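You operate a simulated robot arm through the tools that you are given. There is no shell and no other tool.

You are at the controls of a simulated robot arm. One attempt, no reset.

## Task
Set up the small light pad to trace the blue felt flower.
Fine: slide the pad to the middle of the green mat, switch it on, lay the flower on it and the clear block with red ends on the flower.

The check looks at the end state, three seconds after you hand in, the way a careful person would. Anything else that was tipped, shoved, dropped, spilled or broken makes it a failure.

## Robot
A 6-joint arm with a two-finger gripper, fixed in place. Base frame: the origin is at the foot of the arm, x ahead of it, y to its left, z up; the work surface is at about z = 0.752. Units: m, degrees, N and s.
It reaches about 1.298 m from its shoulder. Its first joint turns from -149.0 to 149.0 degrees. Payload 1.57 kg.
Tool frame: the origin (TCP) lies between the finger pads and is the grasp point; the fingertips stand 0.021 m ahead of it; z points along the fingers, y is the line along which they close. The gripper opens to 0.07 m. The gripper's body begins 0.05 m behind the TCP.
Orientation is that of the tool frame in the base frame, as [roll, pitch, yaw] about the fixed x, y, z axes, in that order (R = Rz(yaw) Ry(pitch) Rx(roll)). With the fingers straight down and closing along the base's y, the tool's x points along the base's -x, its y along +y and its z along -z.

## Interface
- The arm moves only by the tool move_arm. Its argument "moves" is a list of rows, each an object (a shift or turn left out is 0, a gripper value left out holds the last) with "dp": the shift along the base's x, y, z in m, a list of three; "dr": the turn, a rotation vector about the base's x, y, z in degrees, a list of three. In form: [{"dp": [dx, dy, dz], "dr": [ax, ay, az]}, ...]. A call has 1 to 20 rows; each row is the pose to reach, as a shift and turn from the pose commanded when the call began. "hand" is the gripper command, from -1 (shut) to 1 (fully open), values between in proportion, set as the call begins (left out, the last holds). Rows are played at 5 a second. More than 0.05 m and 8.6 degrees between two rows, or a gripper value outside its range, and nothing of the call is played. A pose out of reach is approached as far as the arm can. The call stops where the force on the tool passes 40 N (or 10 N more than at its start, if that is more) or the arm is blocked; 0.2 s more then pass. Each finger halts on what it meets, pressing with about 30 N; the grip force reading is that of the motor and also rises with nothing between the fingers. The clock runs only during rows and for 0.2 s after the last one: add rows that repeat a pose to give the fingers time. It gives the time, the measured TCP pose, the force on the tool (base axes), the opening and the grip force at its end, in the units of the frame above (readings bear some noise), with the torque about the TCP (base axes, N m) and any sound that the robot's microphone picked up.
- Cameras (640 x 400 px; columns grow to the right, rows downward): "scene" is fixed at [0.4033, -0.6671, 1.4843]; the picture's right is [0.96, -0.27, 0.00], its down [-0.10, -0.36, -0.93] and it looks along [0.25, 0.89, -0.37] (base axes); focal length 342 px, centre (320, 200). "wrist" rides on the gripper at [0.079, 0.004, -0.081] in the tool frame; the picture's right is [-0.05, 1.00, 0.00], its down [-0.67, -0.04, -0.74] and it looks along [-0.74, -0.04, 0.67] (tool axes); focal length 256 px, centre (320, 200). There is no depth. A picture from a camera that has moved, and an enlarged one, comes with that camera's place and axes in the base frame and with its lens. The place of the scene camera against the robot may be out by one fixed shift of up to 0.025 m in any direction.
- grab_frame(camera): a new picture of that camera. It takes no simulated time.
- lift_body(by): slides the trunk up (or, below 0, down) by that many m; the arm rides with it, the base frame stays. It gives what a move gives, with no picture.
- enlarge(camera, box): a new picture of the part [left, top, right, bottom] of that camera's present view, enlarged. It takes no simulated time.
- job_done(): hands the job in; it is judged then, once.

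Places have to be worked out from the pictures, the camera data and where the tool is seen. Open the gripper and draw the arm clear of the work before you hand the job in, unless the task says otherwise.

The tools are called after "Call:" by a JSON object that holds its "api" and its "payload". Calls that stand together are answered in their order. move_arm: Moves the arm, as the interface text tells. Its arguments: {"type":"object","properties":{"moves":{"type":"array"},"hand":{"type":"number"}},"required":["moves"]} The other tools are called the same way: lift_body (by) slides the trunk up or down; grab_frame (camera) takes a picture; enlarge (camera, box) takes an enlarged picture of a part of a camera's view; job_done () hands the job in.

At the start:

```text
time_s: 0.0
tool_pos: [0.3643, 0.6502, 1.1275]
orientation: [-180.0, 0.0, 179.9]
wrist_force: [0.3, 0.1, -0.3]
torque: [0.02, -0.01, 0.01]
grip_width: 0.0699
grip_force: 0.1
trunk travel left (down, up): [-0.808, 0.162]
```

scene: 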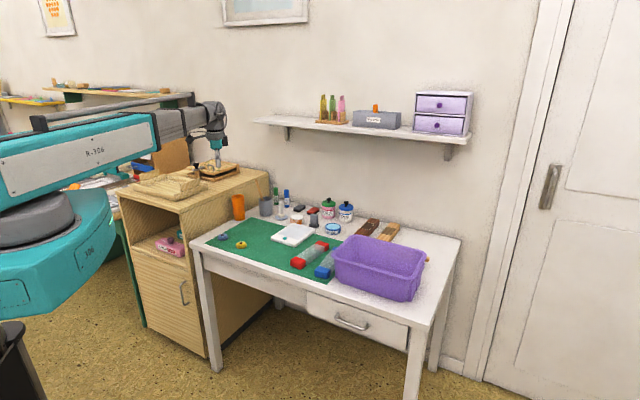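
wrist: 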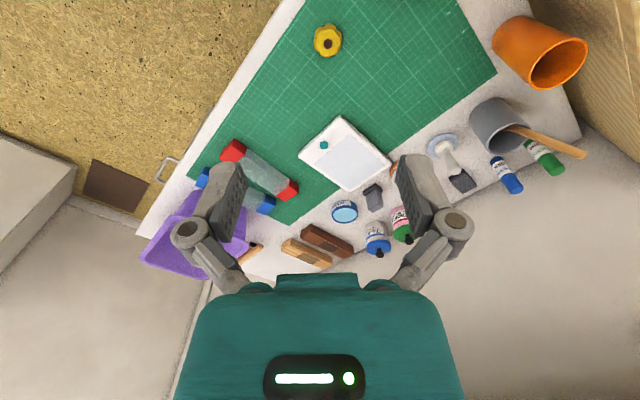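

I'll start by looking closely at the table from both cameras to find the mat, pad, flower and block.

Call:
{"api": "enlarge", "payload": {"camera": "scene", "box": [190, 180, 350, 280]}}

Call:
{"api": "enlarge", "payload": {"camera": "scene", "box": [270, 190, 470, 315]}}

Call:
{"api": "enlarge", "payload": {"camera": "wrist", "box": [140, 80, 460, 280]}}

```text
4.00 times, centred on (270, 230) of scene
camera zoom: at [0.4033, -0.6671, 1.4843], right [0.96, -0.27, 0.0], down [-0.1, -0.36, -0.93], along [0.25, 0.89, -0.37], focal length 1370 px, centre (520, 80)
```

zoom: 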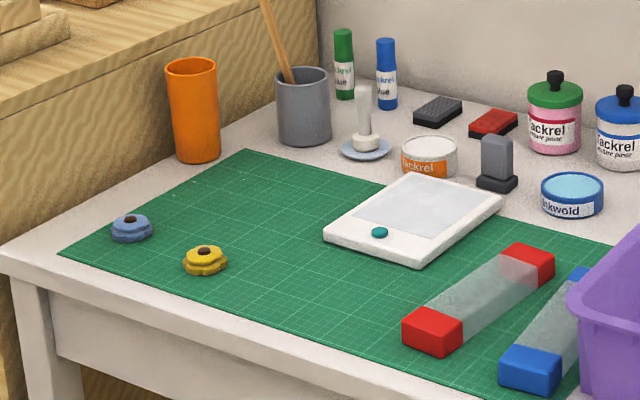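

```text
3.20 times, centred on (370, 252) of scene
camera zoom: at [0.4033, -0.6671, 1.4843], right [0.96, -0.27, 0.0], down [-0.1, -0.36, -0.93], along [0.25, 0.89, -0.37], focal length 1096 px, centre (160, 32)
```

zoom: 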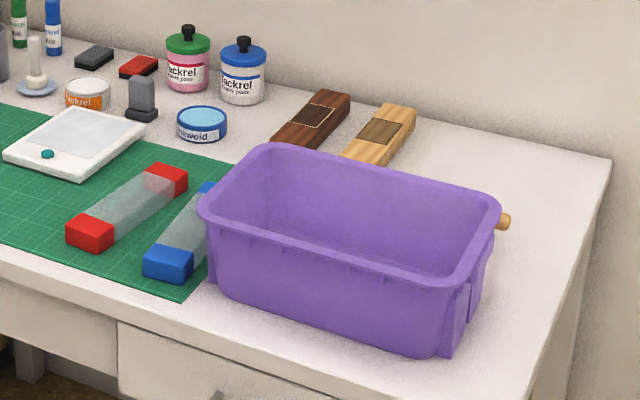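

```text
2.00 times, centred on (300, 180) of wrist
camera zoom: at [0.2862, 0.6552, 1.2093], right [0.05, 1.0, 0.0], down [0.67, -0.04, 0.74], along [0.74, -0.04, -0.67], focal length 512 px, centre (360, 240)
```

zoom: 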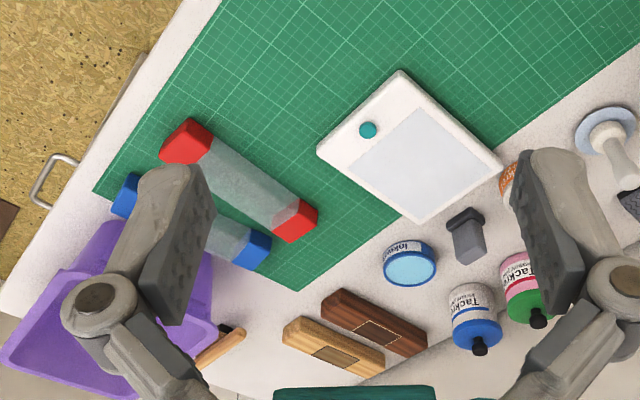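

The mat looks about 0.6 x 0.3 m and sits at 45° to the base axes, centred near (0.585, 0.633). The pad is near (0.645, 0.693), the blue flower near (0.345, 0.76). I'll turn the hand 45° to line up with the table and move over for a closer look.

Call:
{"api": "move_arm", "payload": {"hand": 1, "moves": [{"dp": [0.02, -0.012, -0.02], "dr": [0, 0, 7.5]}, {"dp": [0.04, -0.024, -0.04], "dr": [0, 0, 15]}, {"dp": [0.06, -0.036, -0.06], "dr": [0, 0, 22.5]}, {"dp": [0.08, -0.048, -0.08], "dr": [0, 0, 30]}, {"dp": [0.1, -0.06, -0.1], "dr": [0, 0, 37.5]}, {"dp": [0.12, -0.07, -0.12], "dr": [0, 0, 45]}, {"dp": [0.12, -0.07, -0.12], "dr": [0, 0, 45]}]}}

Call:
{"api": "grab_frame", "payload": {"camera": "wrist"}}

Call:
{"api": "grab_frame", "payload": {"camera": "scene"}}

```text
time_s: 1.6
tool_pos: [0.482, 0.5747, 1.1265]
orientation: [-179.9, 0.0, -134.9]
wrist_force: [0.3, 0.8, 0.0]
torque: [0.03, -0.02, 0.0]
grip_width: 0.0701
grip_force: 0.2
out of reach, approached as far as the arm can: row 1, 2, 3, 4, 5, 6, 7
trunk travel left (down, up): [-0.808, 0.162]
```

```text
taken
camera wrist: at [0.4237, 0.5226, 1.2093], right [-0.67, 0.74, 0.0], down [0.5, 0.45, 0.74], along [0.55, 0.5, -0.67], focal length 256 px, centre (320, 200)
```

wrist: 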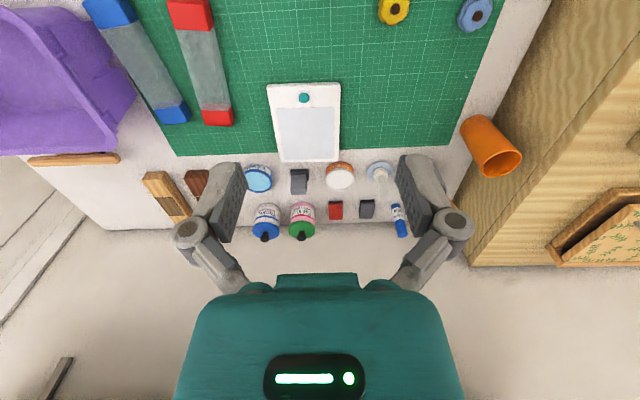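

```text
taken
```

scene: 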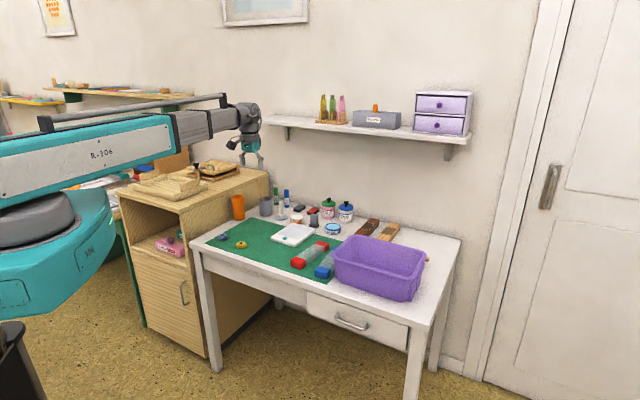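

The downward part was out of reach at this trunk height, so the arm stayed high. I'll lower the trunk by 0.2 m over open space; nothing is under the hand at this height.

Call:
{"api": "lift_body", "payload": {"by": -0.2}}

Call:
{"api": "grab_frame", "payload": {"camera": "wrist"}}

Call:
{"api": "grab_frame", "payload": {"camera": "scene"}}

```text
time_s: 3.8
tool_pos: [0.4818, 0.5761, 0.9263]
orientation: [180.0, -0.1, -135.0]
wrist_force: [-0.3, 0.5, -0.5]
torque: [0.01, 0.02, -0.01]
grip_width: 0.0702
grip_force: 0.0
trunk travel left (down, up): [-0.608, 0.362]
```

```text
taken
camera wrist: at [0.4234, 0.5227, 1.0093], right [-0.67, 0.74, 0.0], down [0.5, 0.45, 0.74], along [0.55, 0.5, -0.67], focal length 256 px, centre (320, 200)
```

wrist: 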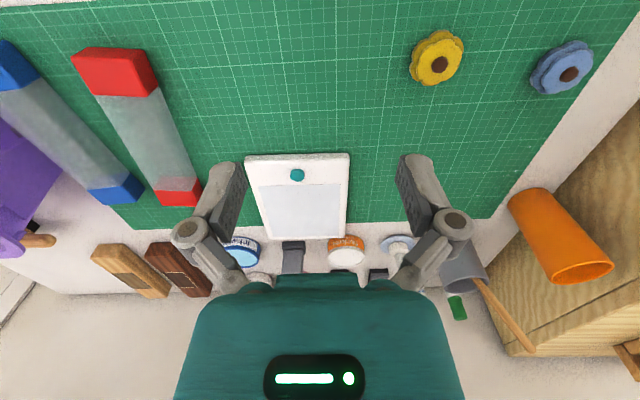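

```text
taken
```

scene: 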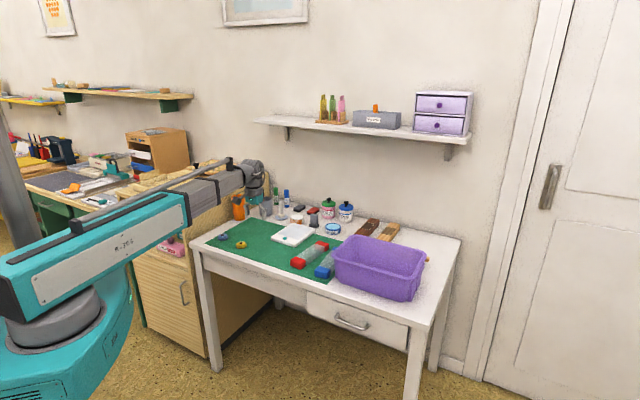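

The lower view is clear. I'll enlarge the wrist picture to measure the pad, mat edges, flower and block accurately.

Call:
{"api": "enlarge", "payload": {"camera": "wrist", "box": [200, 120, 456, 280]}}

Call:
{"api": "enlarge", "payload": {"camera": "wrist", "box": [384, 0, 640, 160]}}

Call:
{"api": "enlarge", "payload": {"camera": "wrist", "box": [0, 20, 320, 220]}}

Call:
{"api": "enlarge", "payload": {"camera": "scene", "box": [260, 195, 356, 255]}}

```text
2.50 times, centred on (328, 200) of wrist
camera zoom: at [0.4234, 0.5227, 1.0093], right [-0.67, 0.74, 0.0], down [0.5, 0.45, 0.74], along [0.55, 0.5, -0.67], focal length 640 px, centre (300, 200)
```

zoom: 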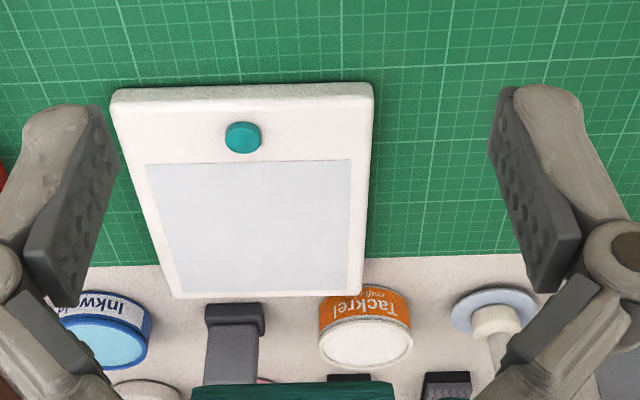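

```text
2.50 times, centred on (512, 80) of wrist
camera zoom: at [0.4234, 0.5227, 1.0093], right [-0.67, 0.74, 0.0], down [0.5, 0.45, 0.74], along [0.55, 0.5, -0.67], focal length 640 px, centre (-160, 500)
```

zoom: 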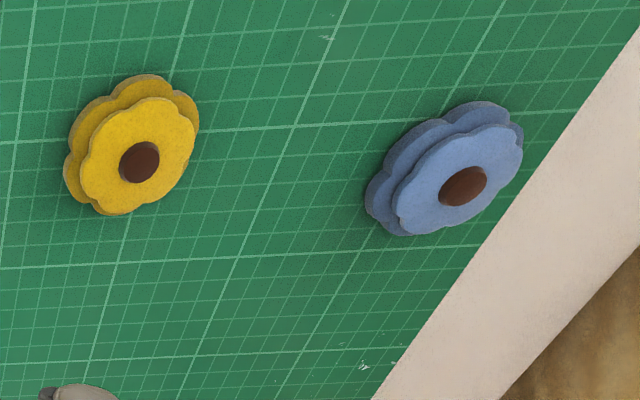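

```text
2.00 times, centred on (160, 120) of wrist
camera zoom: at [0.4234, 0.5227, 1.0093], right [-0.67, 0.74, 0.0], down [0.5, 0.45, 0.74], along [0.55, 0.5, -0.67], focal length 512 px, centre (640, 360)
```

zoom: 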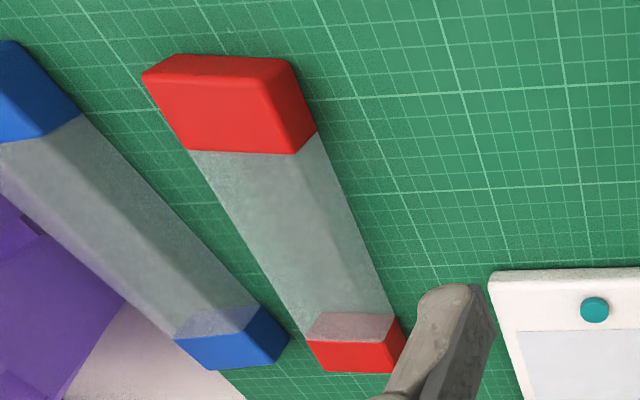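

```text
6.67 times, centred on (308, 225) of scene
camera zoom: at [0.4033, -0.6671, 1.4843], right [0.96, -0.27, 0.0], down [-0.1, -0.36, -0.93], along [0.25, 0.89, -0.37], focal length 2283 px, centre (400, 33)
```

zoom: 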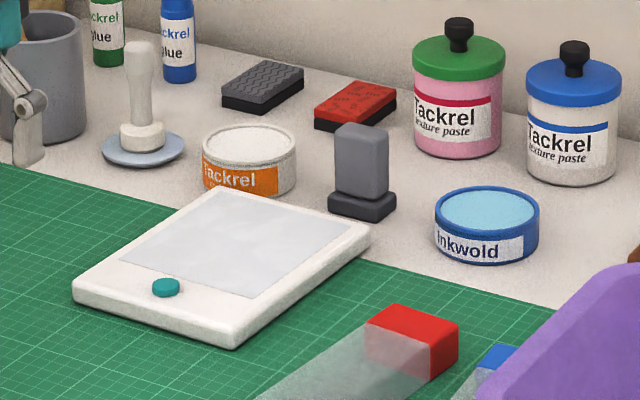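

Pad top spans roughly s −0.03…0.094 along the mat and 0.862…1.034 front to back, so it has to come about 86 mm toward the front with almost no sideways shift. A jar and stamp stand right behind it. First a null move tells me which pose counts as "commanded".

Call:
{"api": "move_arm", "payload": {"moves": [{"dp": [0, 0, 0]}, {"dp": [0, 0, 0]}]}}

```text
time_s: 4.4
tool_pos: [0.4821, 0.5767, 0.9268]
orientation: [-180.0, 0.0, -135.1]
wrist_force: [-0.8, 0.0, 0.2]
torque: [0.03, 0.0, 0.0]
grip_width: 0.0701
grip_force: 0.0
trunk travel left (down, up): [-0.608, 0.362]
```

The commanded pose matches the measured one. I'll move above the pad's centre (x 0.639, y 0.684) at the present height and then try 30 mm down to see whether the arm can move vertically.

Call:
{"api": "move_arm", "payload": {"moves": [{"dp": [0.04, 0.027, 0]}, {"dp": [0.08, 0.054, 0]}, {"dp": [0.12, 0.081, 0]}, {"dp": [0.157, 0.1075, 0]}, {"dp": [0.157, 0.1075, 0]}, {"dp": [0.157, 0.1075, -0.03]}, {"dp": [0.157, 0.1075, -0.03]}]}}

Call:
{"api": "grab_frame", "payload": {"camera": "wrist"}}

Call:
{"api": "enlarge", "payload": {"camera": "scene", "box": [230, 160, 390, 260]}}

```text
time_s: 6.0
tool_pos: [0.6382, 0.6806, 0.9259]
orientation: [-180.0, 0.0, -135.0]
wrist_force: [0.0, 0.3, 0.0]
torque: [0.03, -0.03, 0.0]
grip_width: 0.07
grip_force: 0.0
out of reach, approached as far as the arm can: row 6, 7
trunk travel left (down, up): [-0.608, 0.362]
```

```text
taken
camera wrist: at [0.5801, 0.6286, 1.0092], right [-0.67, 0.74, 0.0], down [0.5, 0.45, 0.74], along [0.55, 0.5, -0.67], focal length 256 px, centre (320, 200)
```

wrist: 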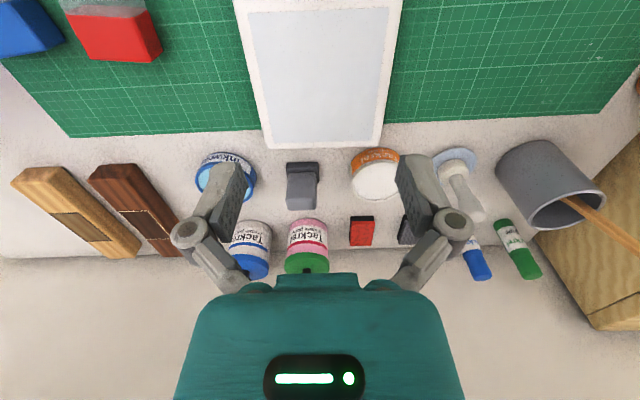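

```text
4.00 times, centred on (310, 210) of scene
camera zoom: at [0.4033, -0.6671, 1.4843], right [0.96, -0.27, 0.0], down [-0.1, -0.36, -0.93], along [0.25, 0.89, -0.37], focal length 1370 px, centre (360, 160)
```

zoom: 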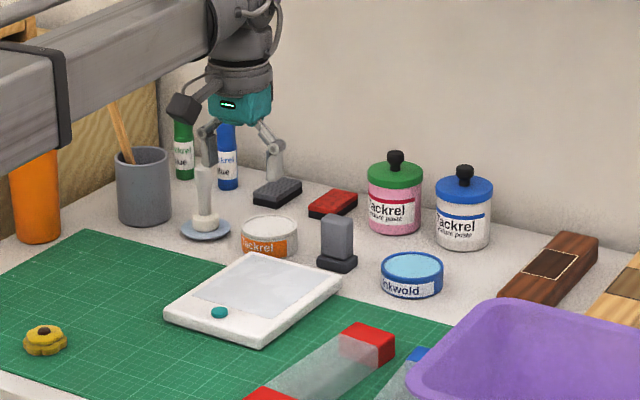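

The arm seems to be at the bottom of its own vertical range, so the trunk has to supply the height. I'll test whether the arm can rise relative to the trunk, to gain room before lowering the trunk further.

Call:
{"api": "move_arm", "payload": {"moves": [{"dp": [0, 0, 0.0]}, {"dp": [0, 0, 0.04]}, {"dp": [0, 0, 0.08]}, {"dp": [0, 0, 0.12]}, {"dp": [0, 0, 0.16]}, {"dp": [0, 0, 0.16]}]}}

Call:
{"api": "grab_frame", "payload": {"camera": "scene"}}

```text
time_s: 7.4
tool_pos: [0.6396, 0.6825, 0.9261]
orientation: [180.0, 0.0, -134.9]
wrist_force: [-0.4, 0.5, 0.1]
torque: [-0.02, 0.01, 0.04]
grip_width: 0.07
grip_force: 0.1
out of reach, approached as far as the arm can: row 2, 3, 4, 5, 6
trunk travel left (down, up): [-0.608, 0.362]
```

```text
taken
```

scene: 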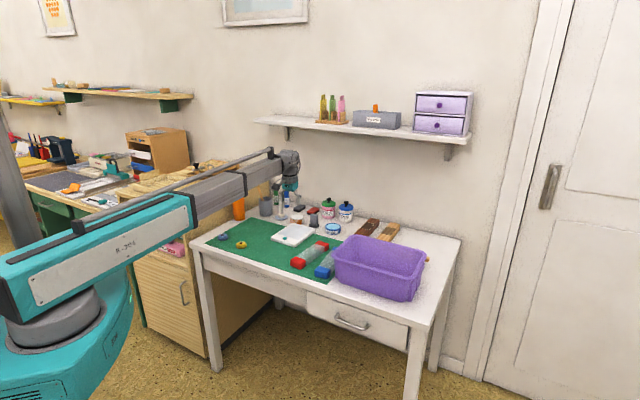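

The arm moves only horizontally, so all height has to come from the trunk. I'll lower 0.115 m so the open fingertips hover about 20 mm above the pad, then check.

Call:
{"api": "lift_body", "payload": {"by": -0.115}}

Call:
{"api": "grab_frame", "payload": {"camera": "wrist"}}

Call:
{"api": "enlarge", "payload": {"camera": "scene", "box": [230, 160, 390, 260]}}

Call:
{"api": "grab_frame", "payload": {"camera": "scene"}}

```text
time_s: 8.8
tool_pos: [0.6378, 0.6809, 0.811]
orientation: [179.9, 0.1, -135.0]
wrist_force: [0.1, 0.1, -1.2]
torque: [0.02, 0.0, 0.02]
grip_width: 0.07
grip_force: 0.0
trunk travel left (down, up): [-0.493, 0.477]
```

```text
taken
camera wrist: at [0.5799, 0.6286, 0.8943], right [-0.67, 0.74, 0.0], down [0.5, 0.45, 0.74], along [0.55, 0.5, -0.67], focal length 256 px, centre (320, 200)
```

wrist: 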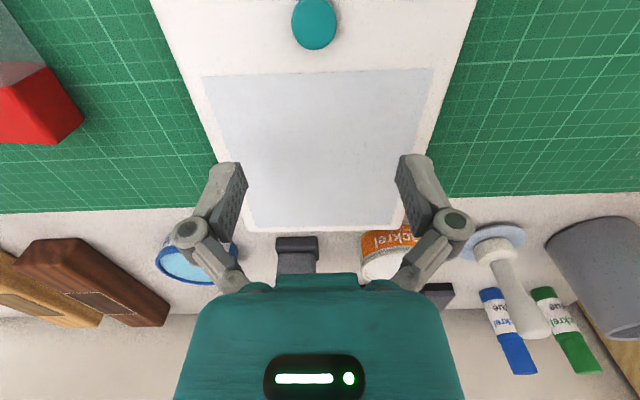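

```text
4.00 times, centred on (310, 210) of scene
camera zoom: at [0.4033, -0.6671, 1.4843], right [0.96, -0.27, 0.0], down [-0.1, -0.36, -0.93], along [0.25, 0.89, -0.37], focal length 1370 px, centre (360, 160)
```

zoom: 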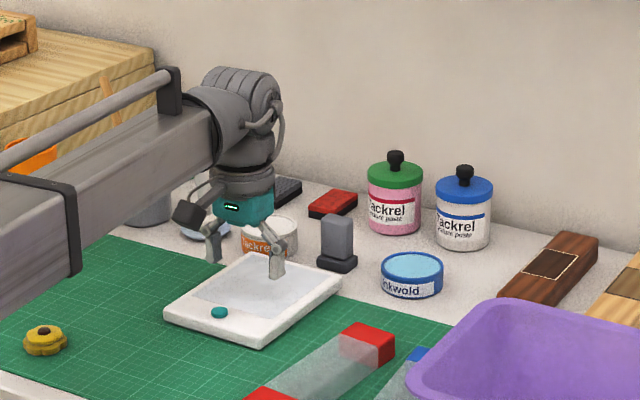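

```text
taken
```

scene: 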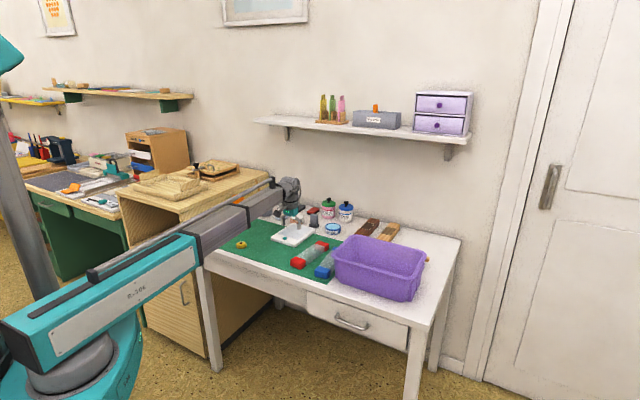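

The fingers straddle the pad's middle and hover above it; forearm and upper arm clear the table. I'll lower close to the pad's top and then feel for contact in small steps.

Call:
{"api": "lift_body", "payload": {"by": -0.016}}

Call:
{"api": "enlarge", "payload": {"camera": "scene", "box": [260, 195, 356, 255]}}

```text
time_s: 9.5
tool_pos: [0.6378, 0.6815, 0.7957]
orientation: [-180.0, 0.0, -135.0]
wrist_force: [-0.2, -0.7, 0.6]
torque: [0.03, 0.0, 0.0]
grip_width: 0.0701
grip_force: 0.1
trunk travel left (down, up): [-0.477, 0.493]
```

```text
6.67 times, centred on (308, 225) of scene
camera zoom: at [0.4033, -0.6671, 1.4843], right [0.96, -0.27, 0.0], down [-0.1, -0.36, -0.93], along [0.25, 0.89, -0.37], focal length 2283 px, centre (400, 33)
```

zoom: 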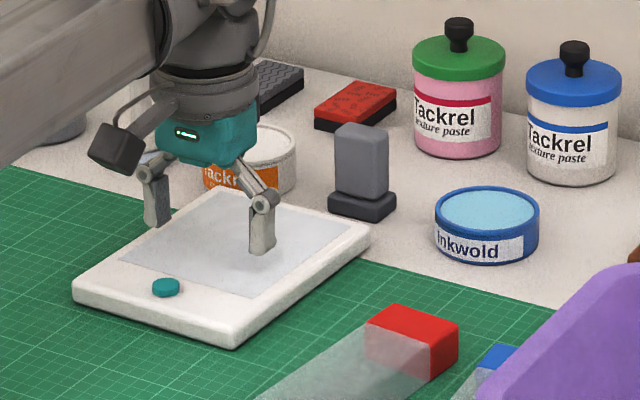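

Tips are just above the pad, still no force. I'll go down a few millimetres more.

Call:
{"api": "lift_body", "payload": {"by": -0.004}}

Call:
{"api": "lift_body", "payload": {"by": -0.003}}

```text
time_s: 10.0
tool_pos: [0.6388, 0.6816, 0.7911]
orientation: [-179.9, -0.1, -135.1]
wrist_force: [-1.1, 0.8, 0.1]
torque: [0.02, 0.0, -0.01]
grip_width: 0.0702
grip_force: 0.0
trunk travel left (down, up): [-0.473, 0.497]
```

```text
time_s: 10.5
tool_pos: [0.6384, 0.6811, 0.7895]
orientation: [-180.0, 0.0, -135.0]
wrist_force: [-0.4, -0.6, 0.1]
torque: [0.01, -0.01, -0.01]
grip_width: 0.07
grip_force: 0.0
trunk travel left (down, up): [-0.47, 0.5]
```

Still no contact at TCP 0.789 (tips about 0.768). I'll continue in 2 mm steps.

Call:
{"api": "lift_body", "payload": {"by": -0.002}}

Call:
{"api": "lift_body", "payload": {"by": -0.002}}

```text
time_s: 11.0
tool_pos: [0.6383, 0.6816, 0.787]
orientation: [180.0, 0.0, -135.0]
wrist_force: [0.3, 0.0, 0.0]
torque: [-0.01, 0.01, 0.0]
grip_width: 0.0698
grip_force: 0.0
trunk travel left (down, up): [-0.468, 0.502]
```

```text
time_s: 11.6
tool_pos: [0.6386, 0.6806, 0.7853]
orientation: [-180.0, -0.1, -135.0]
wrist_force: [-0.1, 0.2, 0.9]
torque: [-0.01, 0.03, 0.03]
grip_width: 0.0699
grip_force: 0.0
trunk travel left (down, up): [-0.466, 0.504]
```

Call:
{"api": "lift_body", "payload": {"by": -0.001}}

Call:
{"api": "enlarge", "payload": {"camera": "scene", "box": [265, 205, 329, 245]}}

```text
time_s: 12.1
tool_pos: [0.6385, 0.6822, 0.7832]
orientation: [-180.0, 0.0, -135.0]
wrist_force: [0.0, -0.5, 0.1]
torque: [0.0, -0.02, 0.01]
grip_width: 0.0701
grip_force: 0.1
trunk travel left (down, up): [-0.465, 0.505]
```

```text
10.00 times, centred on (297, 225) of scene
camera zoom: at [0.4033, -0.6671, 1.4843], right [0.96, -0.27, 0.0], down [-0.1, -0.36, -0.93], along [0.25, 0.89, -0.37], focal length 3424 px, centre (550, -50)
```

zoom: 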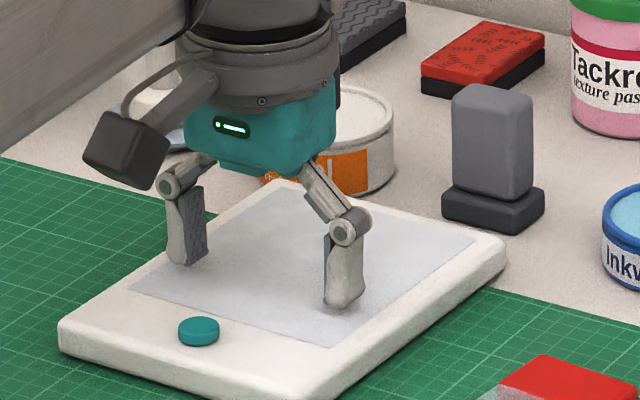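

The tips look nearly touching. I'll keep going 1 mm at a time until force shows.

Call:
{"api": "lift_body", "payload": {"by": -0.001}}

Call:
{"api": "lift_body", "payload": {"by": -0.001}}

```text
time_s: 12.6
tool_pos: [0.6377, 0.6811, 0.7832]
orientation: [179.9, 0.0, -135.0]
wrist_force: [-0.1, 0.7, 0.6]
torque: [-0.03, 0.0, 0.0]
grip_width: 0.0698
grip_force: 0.1
trunk travel left (down, up): [-0.464, 0.506]
```

```text
time_s: 13.1
tool_pos: [0.6385, 0.6816, 0.7807]
orientation: [-180.0, 0.0, -135.0]
wrist_force: [0.2, -0.4, 1.2]
torque: [-0.02, 0.01, 0.03]
grip_width: 0.07
grip_force: 0.0
trunk travel left (down, up): [-0.463, 0.507]
```

Call:
{"api": "lift_body", "payload": {"by": -0.001}}

Call:
{"api": "enlarge", "payload": {"camera": "scene", "box": [265, 205, 329, 245]}}

```text
time_s: 13.6
tool_pos: [0.6388, 0.6813, 0.7807]
orientation: [179.9, 0.1, -135.0]
wrist_force: [-0.6, -0.1, -0.6]
torque: [-0.02, 0.01, 0.04]
grip_width: 0.0698
grip_force: 0.0
trunk travel left (down, up): [-0.462, 0.508]
```

```text
10.00 times, centred on (297, 225) of scene
camera zoom: at [0.4033, -0.6671, 1.4843], right [0.96, -0.27, 0.0], down [-0.1, -0.36, -0.93], along [0.25, 0.89, -0.37], focal length 3424 px, centre (550, -50)
```

zoom: 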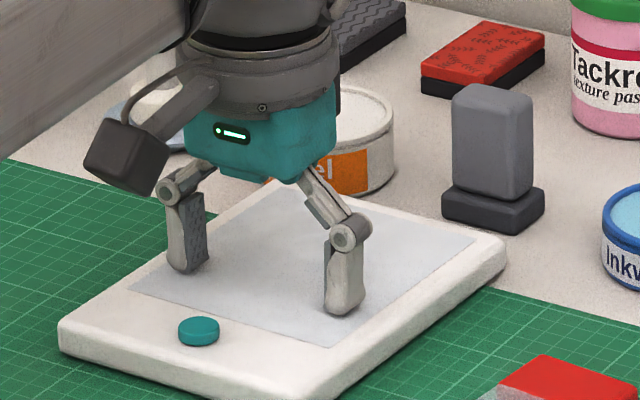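

Still no contact force at tip height about 0.759. I continue in 1 mm steps.

Call:
{"api": "lift_body", "payload": {"by": -0.001}}

Call:
{"api": "lift_body", "payload": {"by": -0.001}}

```text
time_s: 14.1
tool_pos: [0.6388, 0.6813, 0.7798]
orientation: [-179.9, -0.1, -135.1]
wrist_force: [0.7, -1.4, -0.4]
torque: [-0.02, -0.02, 0.01]
grip_width: 0.07
grip_force: 0.0
trunk travel left (down, up): [-0.461, 0.509]
```

```text
time_s: 14.6
tool_pos: [0.6386, 0.6813, 0.7786]
orientation: [180.0, 0.0, -134.9]
wrist_force: [-0.2, -0.4, -0.6]
torque: [-0.03, 0.02, -0.01]
grip_width: 0.0697
grip_force: 0.0
trunk travel left (down, up): [-0.46, 0.51]
```

Call:
{"api": "lift_body", "payload": {"by": -0.001}}

Call:
{"api": "lift_body", "payload": {"by": -0.001}}

Call:
{"api": "enlarge", "payload": {"camera": "scene", "box": [265, 205, 329, 245]}}

Call:
{"api": "grab_frame", "payload": {"camera": "wrist"}}

```text
time_s: 15.1
tool_pos: [0.6392, 0.6806, 0.7783]
orientation: [180.0, 0.1, -134.9]
wrist_force: [1.4, 1.6, 8.6]
torque: [0.0, 0.02, 0.01]
grip_width: 0.0702
grip_force: 0.0
trunk travel left (down, up): [-0.459, 0.511]
```

```text
time_s: 15.6
tool_pos: [0.6373, 0.6806, 0.7794]
orientation: [180.0, 0.0, -134.9]
wrist_force: [5.1, 5.6, 21.7]
torque: [0.05, -0.05, -0.02]
grip_width: 0.0702
grip_force: 0.0
trunk travel left (down, up): [-0.458, 0.512]
```

```text
10.00 times, centred on (297, 225) of scene
camera zoom: at [0.4033, -0.6671, 1.4843], right [0.96, -0.27, 0.0], down [-0.1, -0.36, -0.93], along [0.25, 0.89, -0.37], focal length 3424 px, centre (550, -50)
```

zoom: 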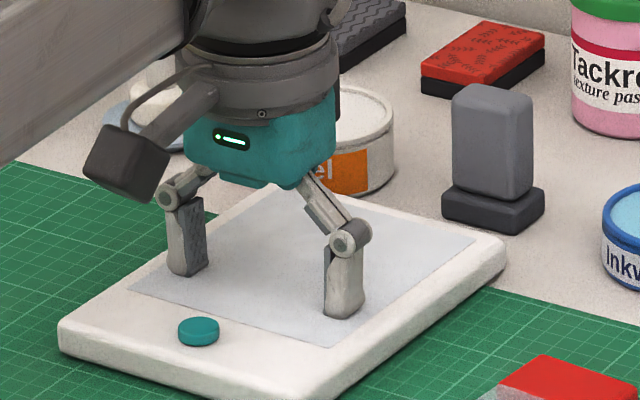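

```text
taken
camera wrist: at [0.5796, 0.6282, 0.8605], right [-0.67, 0.74, 0.0], down [0.49, 0.44, 0.75], along [0.56, 0.5, -0.67], focal length 256 px, centre (320, 200)
```

wrist: 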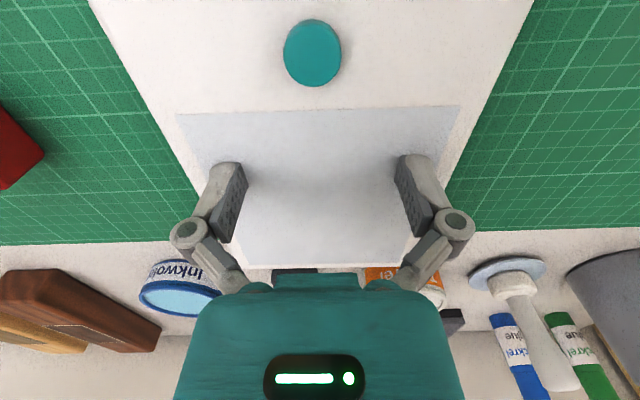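

Contact is firm: 22 N downward with both fingertips on the pad. I'll drag 20 mm toward the table's front (−x, −y equally) and see if the pad follows.

Call:
{"api": "move_arm", "payload": {"moves": [{"dp": [-0.0025, -0.0025, 0]}, {"dp": [-0.005, -0.005, 0]}, {"dp": [-0.0075, -0.0075, 0]}, {"dp": [-0.01, -0.01, 0]}, {"dp": [-0.0125, -0.0125, 0]}, {"dp": [-0.015, -0.015, 0]}]}}

Call:
{"api": "enlarge", "payload": {"camera": "scene", "box": [260, 195, 356, 255]}}

Call:
{"api": "grab_frame", "payload": {"camera": "wrist"}}

```text
time_s: 17.0
tool_pos: [0.6224, 0.6659, 0.778]
orientation: [-180.0, 0.0, -135.0]
wrist_force: [3.4, 3.7, 17.3]
torque: [0.05, -0.02, -0.03]
grip_width: 0.0706
grip_force: 0.2
trunk travel left (down, up): [-0.458, 0.512]
```

```text
6.67 times, centred on (308, 225) of scene
camera zoom: at [0.4033, -0.6671, 1.4843], right [0.96, -0.27, 0.0], down [-0.1, -0.36, -0.93], along [0.25, 0.89, -0.37], focal length 2283 px, centre (400, 33)
```

zoom: 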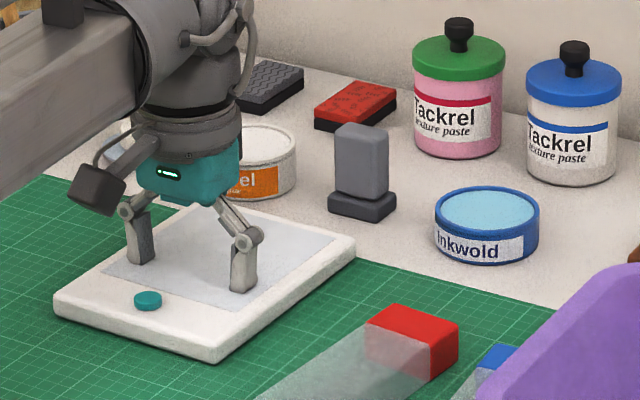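

```text
taken
camera wrist: at [0.5644, 0.6126, 0.8602], right [-0.67, 0.74, 0.0], down [0.5, 0.45, 0.75], along [0.55, 0.5, -0.67], focal length 256 px, centre (320, 200)
```

wrist: 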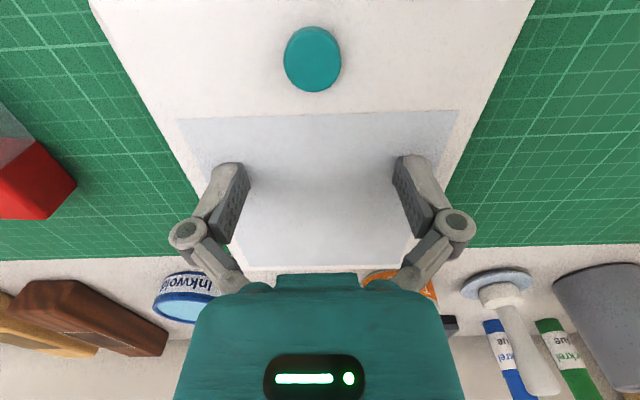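

The pad follows the fingers squarely, with at most a couple of millimetres of slip. I'll continue the drag another ~60 mm and then measure.

Call:
{"api": "move_arm", "payload": {"moves": [{"dp": [-0.003, -0.003, 0]}, {"dp": [-0.006, -0.006, 0]}, {"dp": [-0.009, -0.009, 0]}, {"dp": [-0.012, -0.012, 0]}, {"dp": [-0.015, -0.015, 0]}, {"dp": [-0.018, -0.018, 0]}, {"dp": [-0.021, -0.021, 0]}, {"dp": [-0.024, -0.024, 0]}, {"dp": [-0.027, -0.027, 0]}, {"dp": [-0.03, -0.03, 0]}, {"dp": [-0.033, -0.033, 0]}, {"dp": [-0.036, -0.036, 0]}, {"dp": [-0.039, -0.039, 0]}, {"dp": [-0.042, -0.042, 0]}]}}

Call:
{"api": "grab_frame", "payload": {"camera": "wrist"}}

Call:
{"api": "grab_frame", "payload": {"camera": "scene"}}

```text
time_s: 20.0
tool_pos: [0.5804, 0.6234, 0.7781]
orientation: [-180.0, 0.1, -135.0]
wrist_force: [0.3, 0.7, 11.0]
torque: [0.01, 0.0, 0.02]
grip_width: 0.071
grip_force: 8.7
trunk travel left (down, up): [-0.458, 0.512]
```

```text
taken
camera wrist: at [0.522, 0.571, 0.8597], right [-0.67, 0.74, 0.0], down [0.5, 0.45, 0.74], along [0.55, 0.5, -0.67], focal length 256 px, centre (320, 200)
```

wrist: 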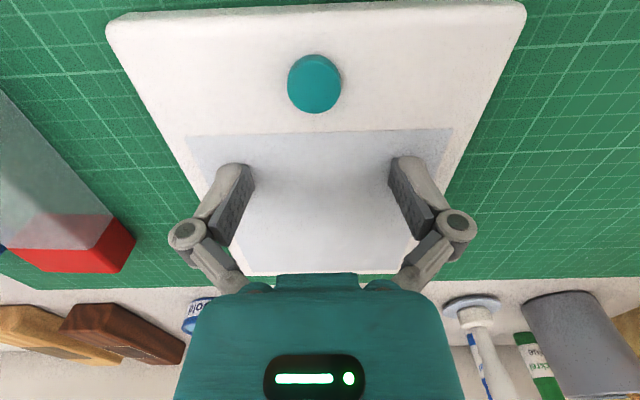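

```text
taken
```

scene: 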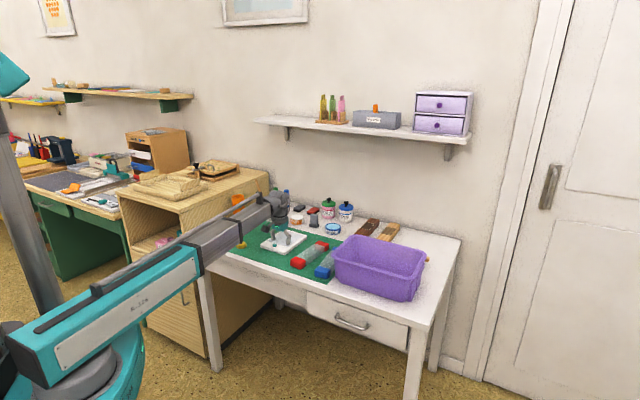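

The pad has come most of the way but some slip built up. I'll raise the trunk off the pad and measure where it sits now.

Call:
{"api": "lift_body", "payload": {"by": 0.15}}

Call:
{"api": "grab_frame", "payload": {"camera": "wrist"}}

Call:
{"api": "enlarge", "payload": {"camera": "wrist", "box": [200, 0, 456, 160]}}

```text
time_s: 21.8
tool_pos: [0.5819, 0.6241, 0.9267]
orientation: [-179.9, -0.1, -135.0]
wrist_force: [0.1, 0.5, -0.7]
torque: [0.0, 0.02, 0.02]
grip_width: 0.0702
grip_force: 0.2
trunk travel left (down, up): [-0.608, 0.362]
```

```text
taken
camera wrist: at [0.5227, 0.5717, 1.0092], right [-0.67, 0.74, 0.0], down [0.5, 0.45, 0.74], along [0.55, 0.5, -0.67], focal length 256 px, centre (320, 200)
```

wrist: 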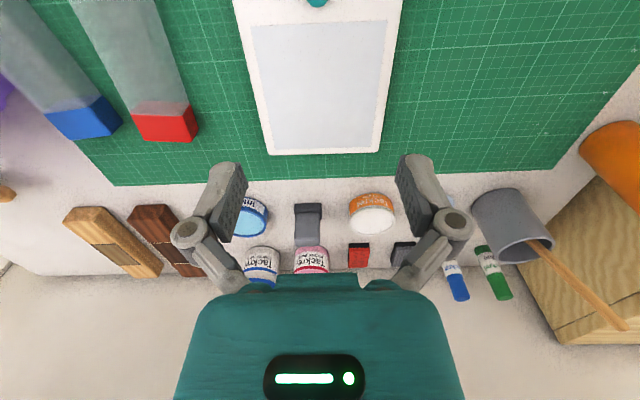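

```text
2.50 times, centred on (328, 80) of wrist
camera zoom: at [0.5227, 0.5717, 1.0092], right [-0.67, 0.74, 0.0], down [0.5, 0.45, 0.74], along [0.55, 0.5, -0.67], focal length 640 px, centre (300, 500)
```

zoom: 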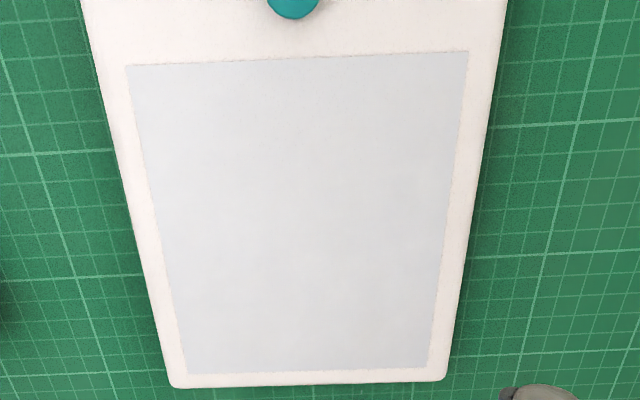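

Back edge measured, but I want the whole pad in view. I'll draw the hand back about 0.17 m toward the front at this height.

Call:
{"api": "move_arm", "payload": {"moves": [{"dp": [-0.03, -0.03, 0]}, {"dp": [-0.06, -0.06, 0]}, {"dp": [-0.09, -0.09, 0]}, {"dp": [-0.122, -0.122, 0]}, {"dp": [-0.122, -0.122, 0]}]}}

Call:
{"api": "grab_frame", "payload": {"camera": "wrist"}}

Call:
{"api": "enlarge", "payload": {"camera": "wrist", "box": [200, 120, 456, 280]}}

```text
time_s: 23.0
tool_pos: [0.4614, 0.5031, 0.9283]
orientation: [-180.0, 0.0, -135.0]
wrist_force: [-0.5, 0.2, -0.6]
torque: [0.04, 0.0, -0.01]
grip_width: 0.0703
grip_force: 0.0
trunk travel left (down, up): [-0.608, 0.362]
```

```text
taken
camera wrist: at [0.4031, 0.4502, 1.0094], right [-0.67, 0.74, 0.0], down [0.5, 0.45, 0.75], along [0.55, 0.5, -0.67], focal length 256 px, centre (320, 200)
```

wrist: 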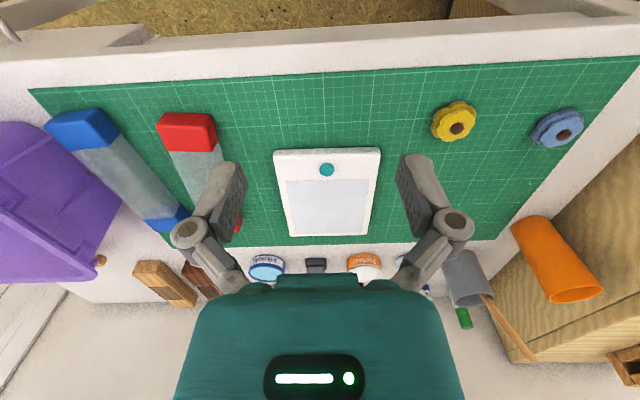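

```text
2.50 times, centred on (328, 200) of wrist
camera zoom: at [0.4031, 0.4502, 1.0094], right [-0.67, 0.74, 0.0], down [0.5, 0.45, 0.75], along [0.55, 0.5, -0.67], focal length 640 px, centre (300, 200)
```

zoom: 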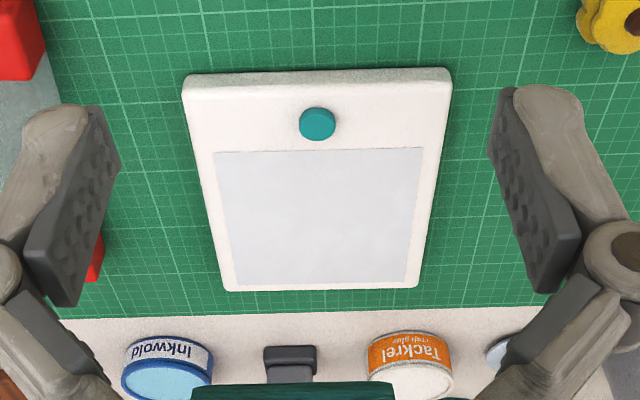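

In this view the mat runs d = 0.705…1.007 front to back (centre 0.856) and the pad 0.792…0.960 (centre 0.876), so it still needs about 20 mm toward the front; sideways it is within ~3 mm. There is now room behind it, so I'll bring the open fingers behind its back edge and push, which will also square it.

Call:
{"api": "move_arm", "payload": {"moves": [{"dp": [0.032, 0.032, 0]}, {"dp": [0.064, 0.064, 0]}, {"dp": [0.096, 0.096, 0]}, {"dp": [0.128, 0.128, 0]}, {"dp": [0.16, 0.16, 0]}, {"dp": [0.19, 0.192, 0]}, {"dp": [0.212, 0.215, 0]}, {"dp": [0.212, 0.215, 0]}]}}

Call:
{"api": "lift_body", "payload": {"by": -0.115}}

Call:
{"api": "enlarge", "payload": {"camera": "scene", "box": [250, 190, 346, 250]}}

Call:
{"api": "grab_frame", "payload": {"camera": "wrist"}}

```text
time_s: 24.8
tool_pos: [0.6713, 0.7177, 0.9259]
orientation: [180.0, 0.0, -135.0]
wrist_force: [-0.2, 0.2, 0.1]
torque: [-0.01, -0.01, -0.02]
grip_width: 0.0701
grip_force: 0.1
trunk travel left (down, up): [-0.608, 0.362]
```

```text
time_s: 26.2
tool_pos: [0.6708, 0.7163, 0.811]
orientation: [-179.9, 0.0, -135.0]
wrist_force: [0.2, 0.9, -0.3]
torque: [0.0, 0.01, 0.02]
grip_width: 0.0701
grip_force: 0.2
trunk travel left (down, up): [-0.493, 0.477]
```

```text
6.67 times, centred on (298, 220) of scene
camera zoom: at [0.4033, -0.6671, 1.4843], right [0.96, -0.27, 0.0], down [-0.1, -0.36, -0.93], along [0.25, 0.89, -0.37], focal length 2283 px, centre (467, 67)
```

zoom: 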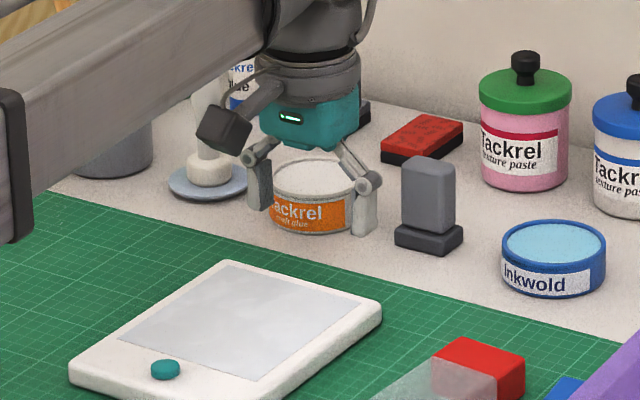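

```text
taken
camera wrist: at [0.6121, 0.6647, 0.8943], right [-0.67, 0.74, 0.0], down [0.5, 0.45, 0.74], along [0.55, 0.5, -0.67], focal length 256 px, centre (320, 200)
```

wrist: 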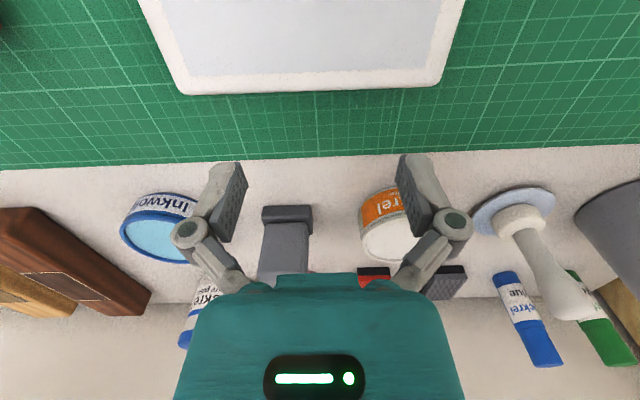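

The fingers sit about 14 mm behind the pad's back edge and about 50 mm ahead of the jar. I'll lower to just above the mat so the tips sit below the pad's top.

Call:
{"api": "lift_body", "payload": {"by": -0.034}}

Call:
{"api": "lift_body", "payload": {"by": -0.0065}}

Call:
{"api": "enlarge", "payload": {"camera": "scene", "box": [250, 190, 346, 250]}}

```text
time_s: 27.0
tool_pos: [0.6697, 0.7173, 0.7775]
orientation: [179.9, 0.0, -135.0]
wrist_force: [-0.2, -0.1, -0.3]
torque: [0.03, 0.01, -0.01]
grip_width: 0.0702
grip_force: 0.1
trunk travel left (down, up): [-0.459, 0.511]
```

```text
time_s: 27.6
tool_pos: [0.6711, 0.7169, 0.7717]
orientation: [180.0, 0.0, -135.1]
wrist_force: [0.2, -0.2, 0.0]
torque: [0.02, -0.02, 0.03]
grip_width: 0.0701
grip_force: 0.2
trunk travel left (down, up): [-0.453, 0.517]
```

```text
6.67 times, centred on (298, 220) of scene
camera zoom: at [0.4033, -0.6671, 1.4843], right [0.96, -0.27, 0.0], down [-0.1, -0.36, -0.93], along [0.25, 0.89, -0.37], focal length 2283 px, centre (467, 67)
```

zoom: 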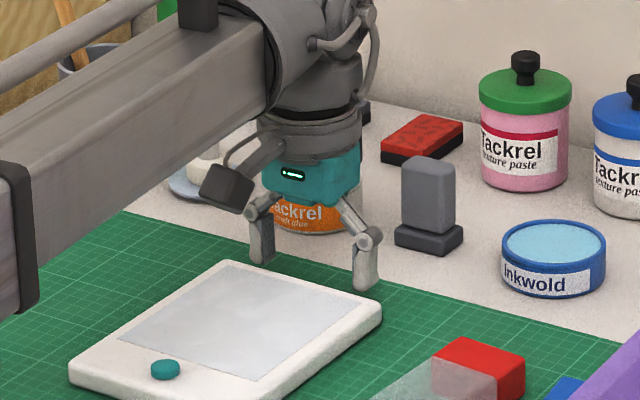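

Tips are just above the mat with no contact. I'll push toward the front by 31 mm, then check force and position.

Call:
{"api": "move_arm", "payload": {"moves": [{"dp": [-0.003, -0.003, 0]}, {"dp": [-0.006, -0.006, 0]}, {"dp": [-0.009, -0.009, 0]}, {"dp": [-0.012, -0.012, 0]}, {"dp": [-0.014, -0.014, 0]}, {"dp": [-0.016, -0.016, 0]}, {"dp": [-0.018, -0.018, 0]}, {"dp": [-0.02, -0.02, 0]}, {"dp": [-0.022, -0.022, 0]}, {"dp": [-0.022, -0.022, 0]}]}}

Call:
{"api": "grab_frame", "payload": {"camera": "wrist"}}

Call:
{"api": "enlarge", "payload": {"camera": "scene", "box": [250, 190, 346, 250]}}

```text
time_s: 29.8
tool_pos: [0.648, 0.6964, 0.7706]
orientation: [180.0, 0.0, -135.0]
wrist_force: [0.3, 0.7, 0.2]
torque: [-0.02, 0.0, 0.0]
grip_width: 0.0702
grip_force: 0.1
trunk travel left (down, up): [-0.453, 0.517]
```

```text
taken
camera wrist: at [0.5904, 0.643, 0.8537], right [-0.67, 0.74, 0.0], down [0.5, 0.45, 0.74], along [0.55, 0.5, -0.67], focal length 256 px, centre (320, 200)
```

wrist: 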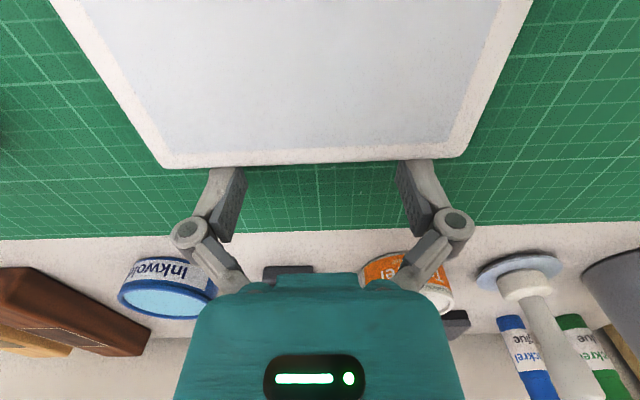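

```text
6.67 times, centred on (298, 220) of scene
camera zoom: at [0.4033, -0.6671, 1.4843], right [0.96, -0.27, 0.0], down [-0.1, -0.36, -0.93], along [0.25, 0.89, -0.37], focal length 2283 px, centre (467, 67)
```

zoom: 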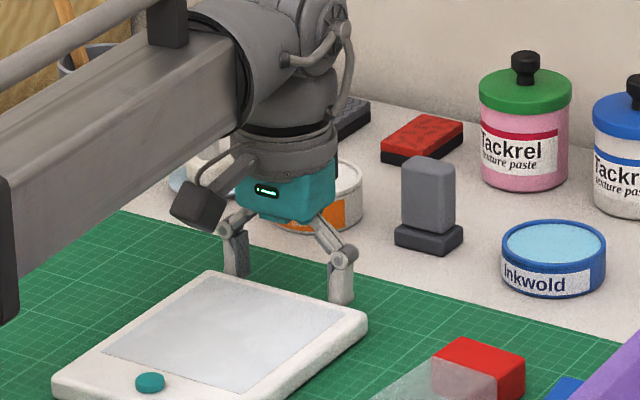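

The fingers pushed the pad about 17 mm, squarely. About 3 mm more is needed, then I'll back off, rise, and re-measure from the overview pose.

Call:
{"api": "move_arm", "payload": {"moves": [{"dp": [-0.001, -0.001, 0]}, {"dp": [-0.0022, -0.0022, 0]}, {"dp": [-0.0022, -0.0022, 0]}, {"dp": [0.002, 0.002, 0]}, {"dp": [0.006, 0.006, 0]}, {"dp": [0.006, 0.006, 0]}]}}

Call:
{"api": "lift_body", "payload": {"by": 0.155}}

Call:
{"api": "move_arm", "payload": {"moves": [{"dp": [-0.032, -0.032, 0]}, {"dp": [-0.064, -0.064, 0]}, {"dp": [-0.096, -0.096, 0]}, {"dp": [-0.128, -0.128, 0]}, {"dp": [-0.16, -0.16, 0]}, {"dp": [-0.193, -0.198, 0]}, {"dp": [-0.193, -0.198, 0]}]}}

Call:
{"api": "grab_frame", "payload": {"camera": "wrist"}}

Call:
{"api": "enlarge", "payload": {"camera": "wrist", "box": [200, 120, 456, 280]}}

```text
time_s: 31.2
tool_pos: [0.6546, 0.7014, 0.7709]
orientation: [-180.0, 0.0, -134.9]
wrist_force: [-0.7, 0.4, -0.1]
torque: [-0.04, -0.03, 0.0]
grip_width: 0.0699
grip_force: 0.0
trunk travel left (down, up): [-0.453, 0.517]
```

```text
time_s: 33.0
tool_pos: [0.6533, 0.7019, 0.9259]
orientation: [180.0, 0.0, -134.9]
wrist_force: [-0.4, -0.3, 0.2]
torque: [-0.04, -0.02, 0.03]
grip_width: 0.0698
grip_force: 0.1
trunk travel left (down, up): [-0.608, 0.362]
```

```text
refused: row 6 steps farther than a row can; nothing moved
```

```text
taken
camera wrist: at [0.5962, 0.6496, 1.0086], right [-0.67, 0.74, 0.0], down [0.5, 0.45, 0.74], along [0.55, 0.5, -0.67], focal length 256 px, centre (320, 200)
```

wrist: 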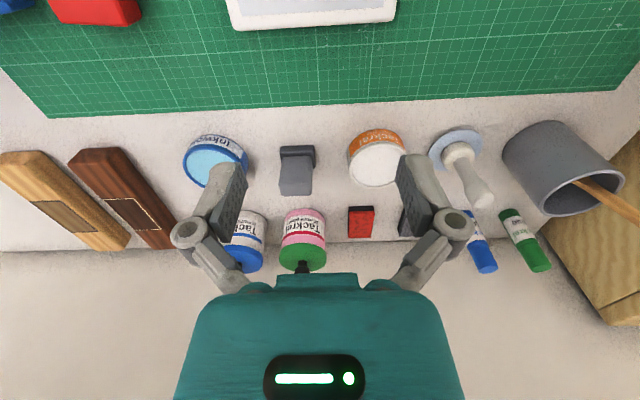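

```text
2.50 times, centred on (328, 200) of wrist
camera zoom: at [0.5962, 0.6496, 1.0086], right [-0.67, 0.74, 0.0], down [0.5, 0.45, 0.74], along [0.55, 0.5, -0.67], focal length 640 px, centre (300, 200)
```

zoom: 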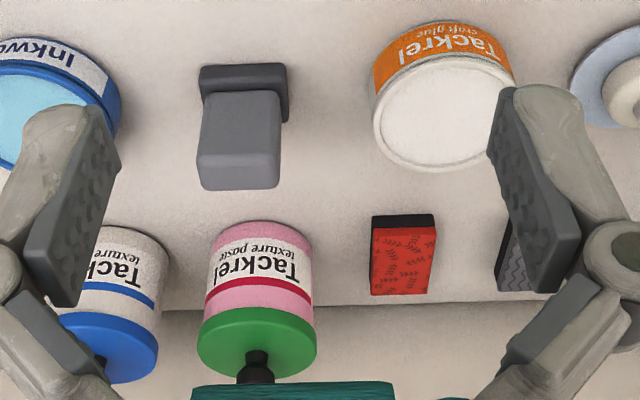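

The overview move was refused for a too-large row; everything behind the pad stands undisturbed. I'll repeat the move with smaller rows.

Call:
{"api": "move_arm", "payload": {"moves": [{"dp": [-0.032, -0.032, 0]}, {"dp": [-0.064, -0.064, 0]}, {"dp": [-0.096, -0.096, 0]}, {"dp": [-0.128, -0.128, 0]}, {"dp": [-0.16, -0.16, 0]}, {"dp": [-0.18, -0.183, 0]}, {"dp": [-0.193, -0.198, 0]}, {"dp": [-0.193, -0.198, 0]}]}}

Call:
{"api": "grab_frame", "payload": {"camera": "wrist"}}

Call:
{"api": "enlarge", "payload": {"camera": "wrist", "box": [200, 120, 456, 280]}}

```text
time_s: 34.8
tool_pos: [0.4629, 0.5034, 0.9251]
orientation: [-180.0, -0.1, -135.0]
wrist_force: [0.0, -0.9, 0.1]
torque: [-0.03, -0.01, -0.05]
grip_width: 0.0701
grip_force: 0.1
trunk travel left (down, up): [-0.608, 0.362]
```

```text
taken
camera wrist: at [0.4043, 0.4512, 1.0088], right [-0.67, 0.74, 0.0], down [0.5, 0.45, 0.74], along [0.55, 0.5, -0.67], focal length 256 px, centre (320, 200)
```

wrist: 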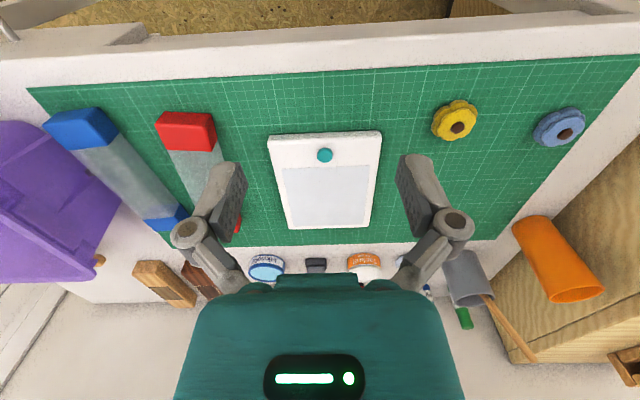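

```text
2.50 times, centred on (328, 200) of wrist
camera zoom: at [0.4043, 0.4512, 1.0088], right [-0.67, 0.74, 0.0], down [0.5, 0.45, 0.74], along [0.55, 0.5, -0.67], focal length 640 px, centre (300, 200)
```

zoom: 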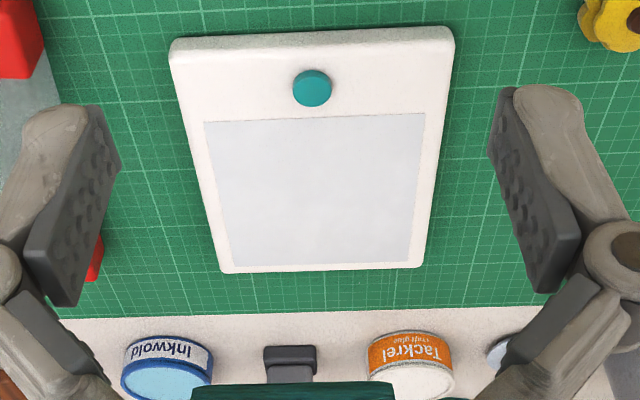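

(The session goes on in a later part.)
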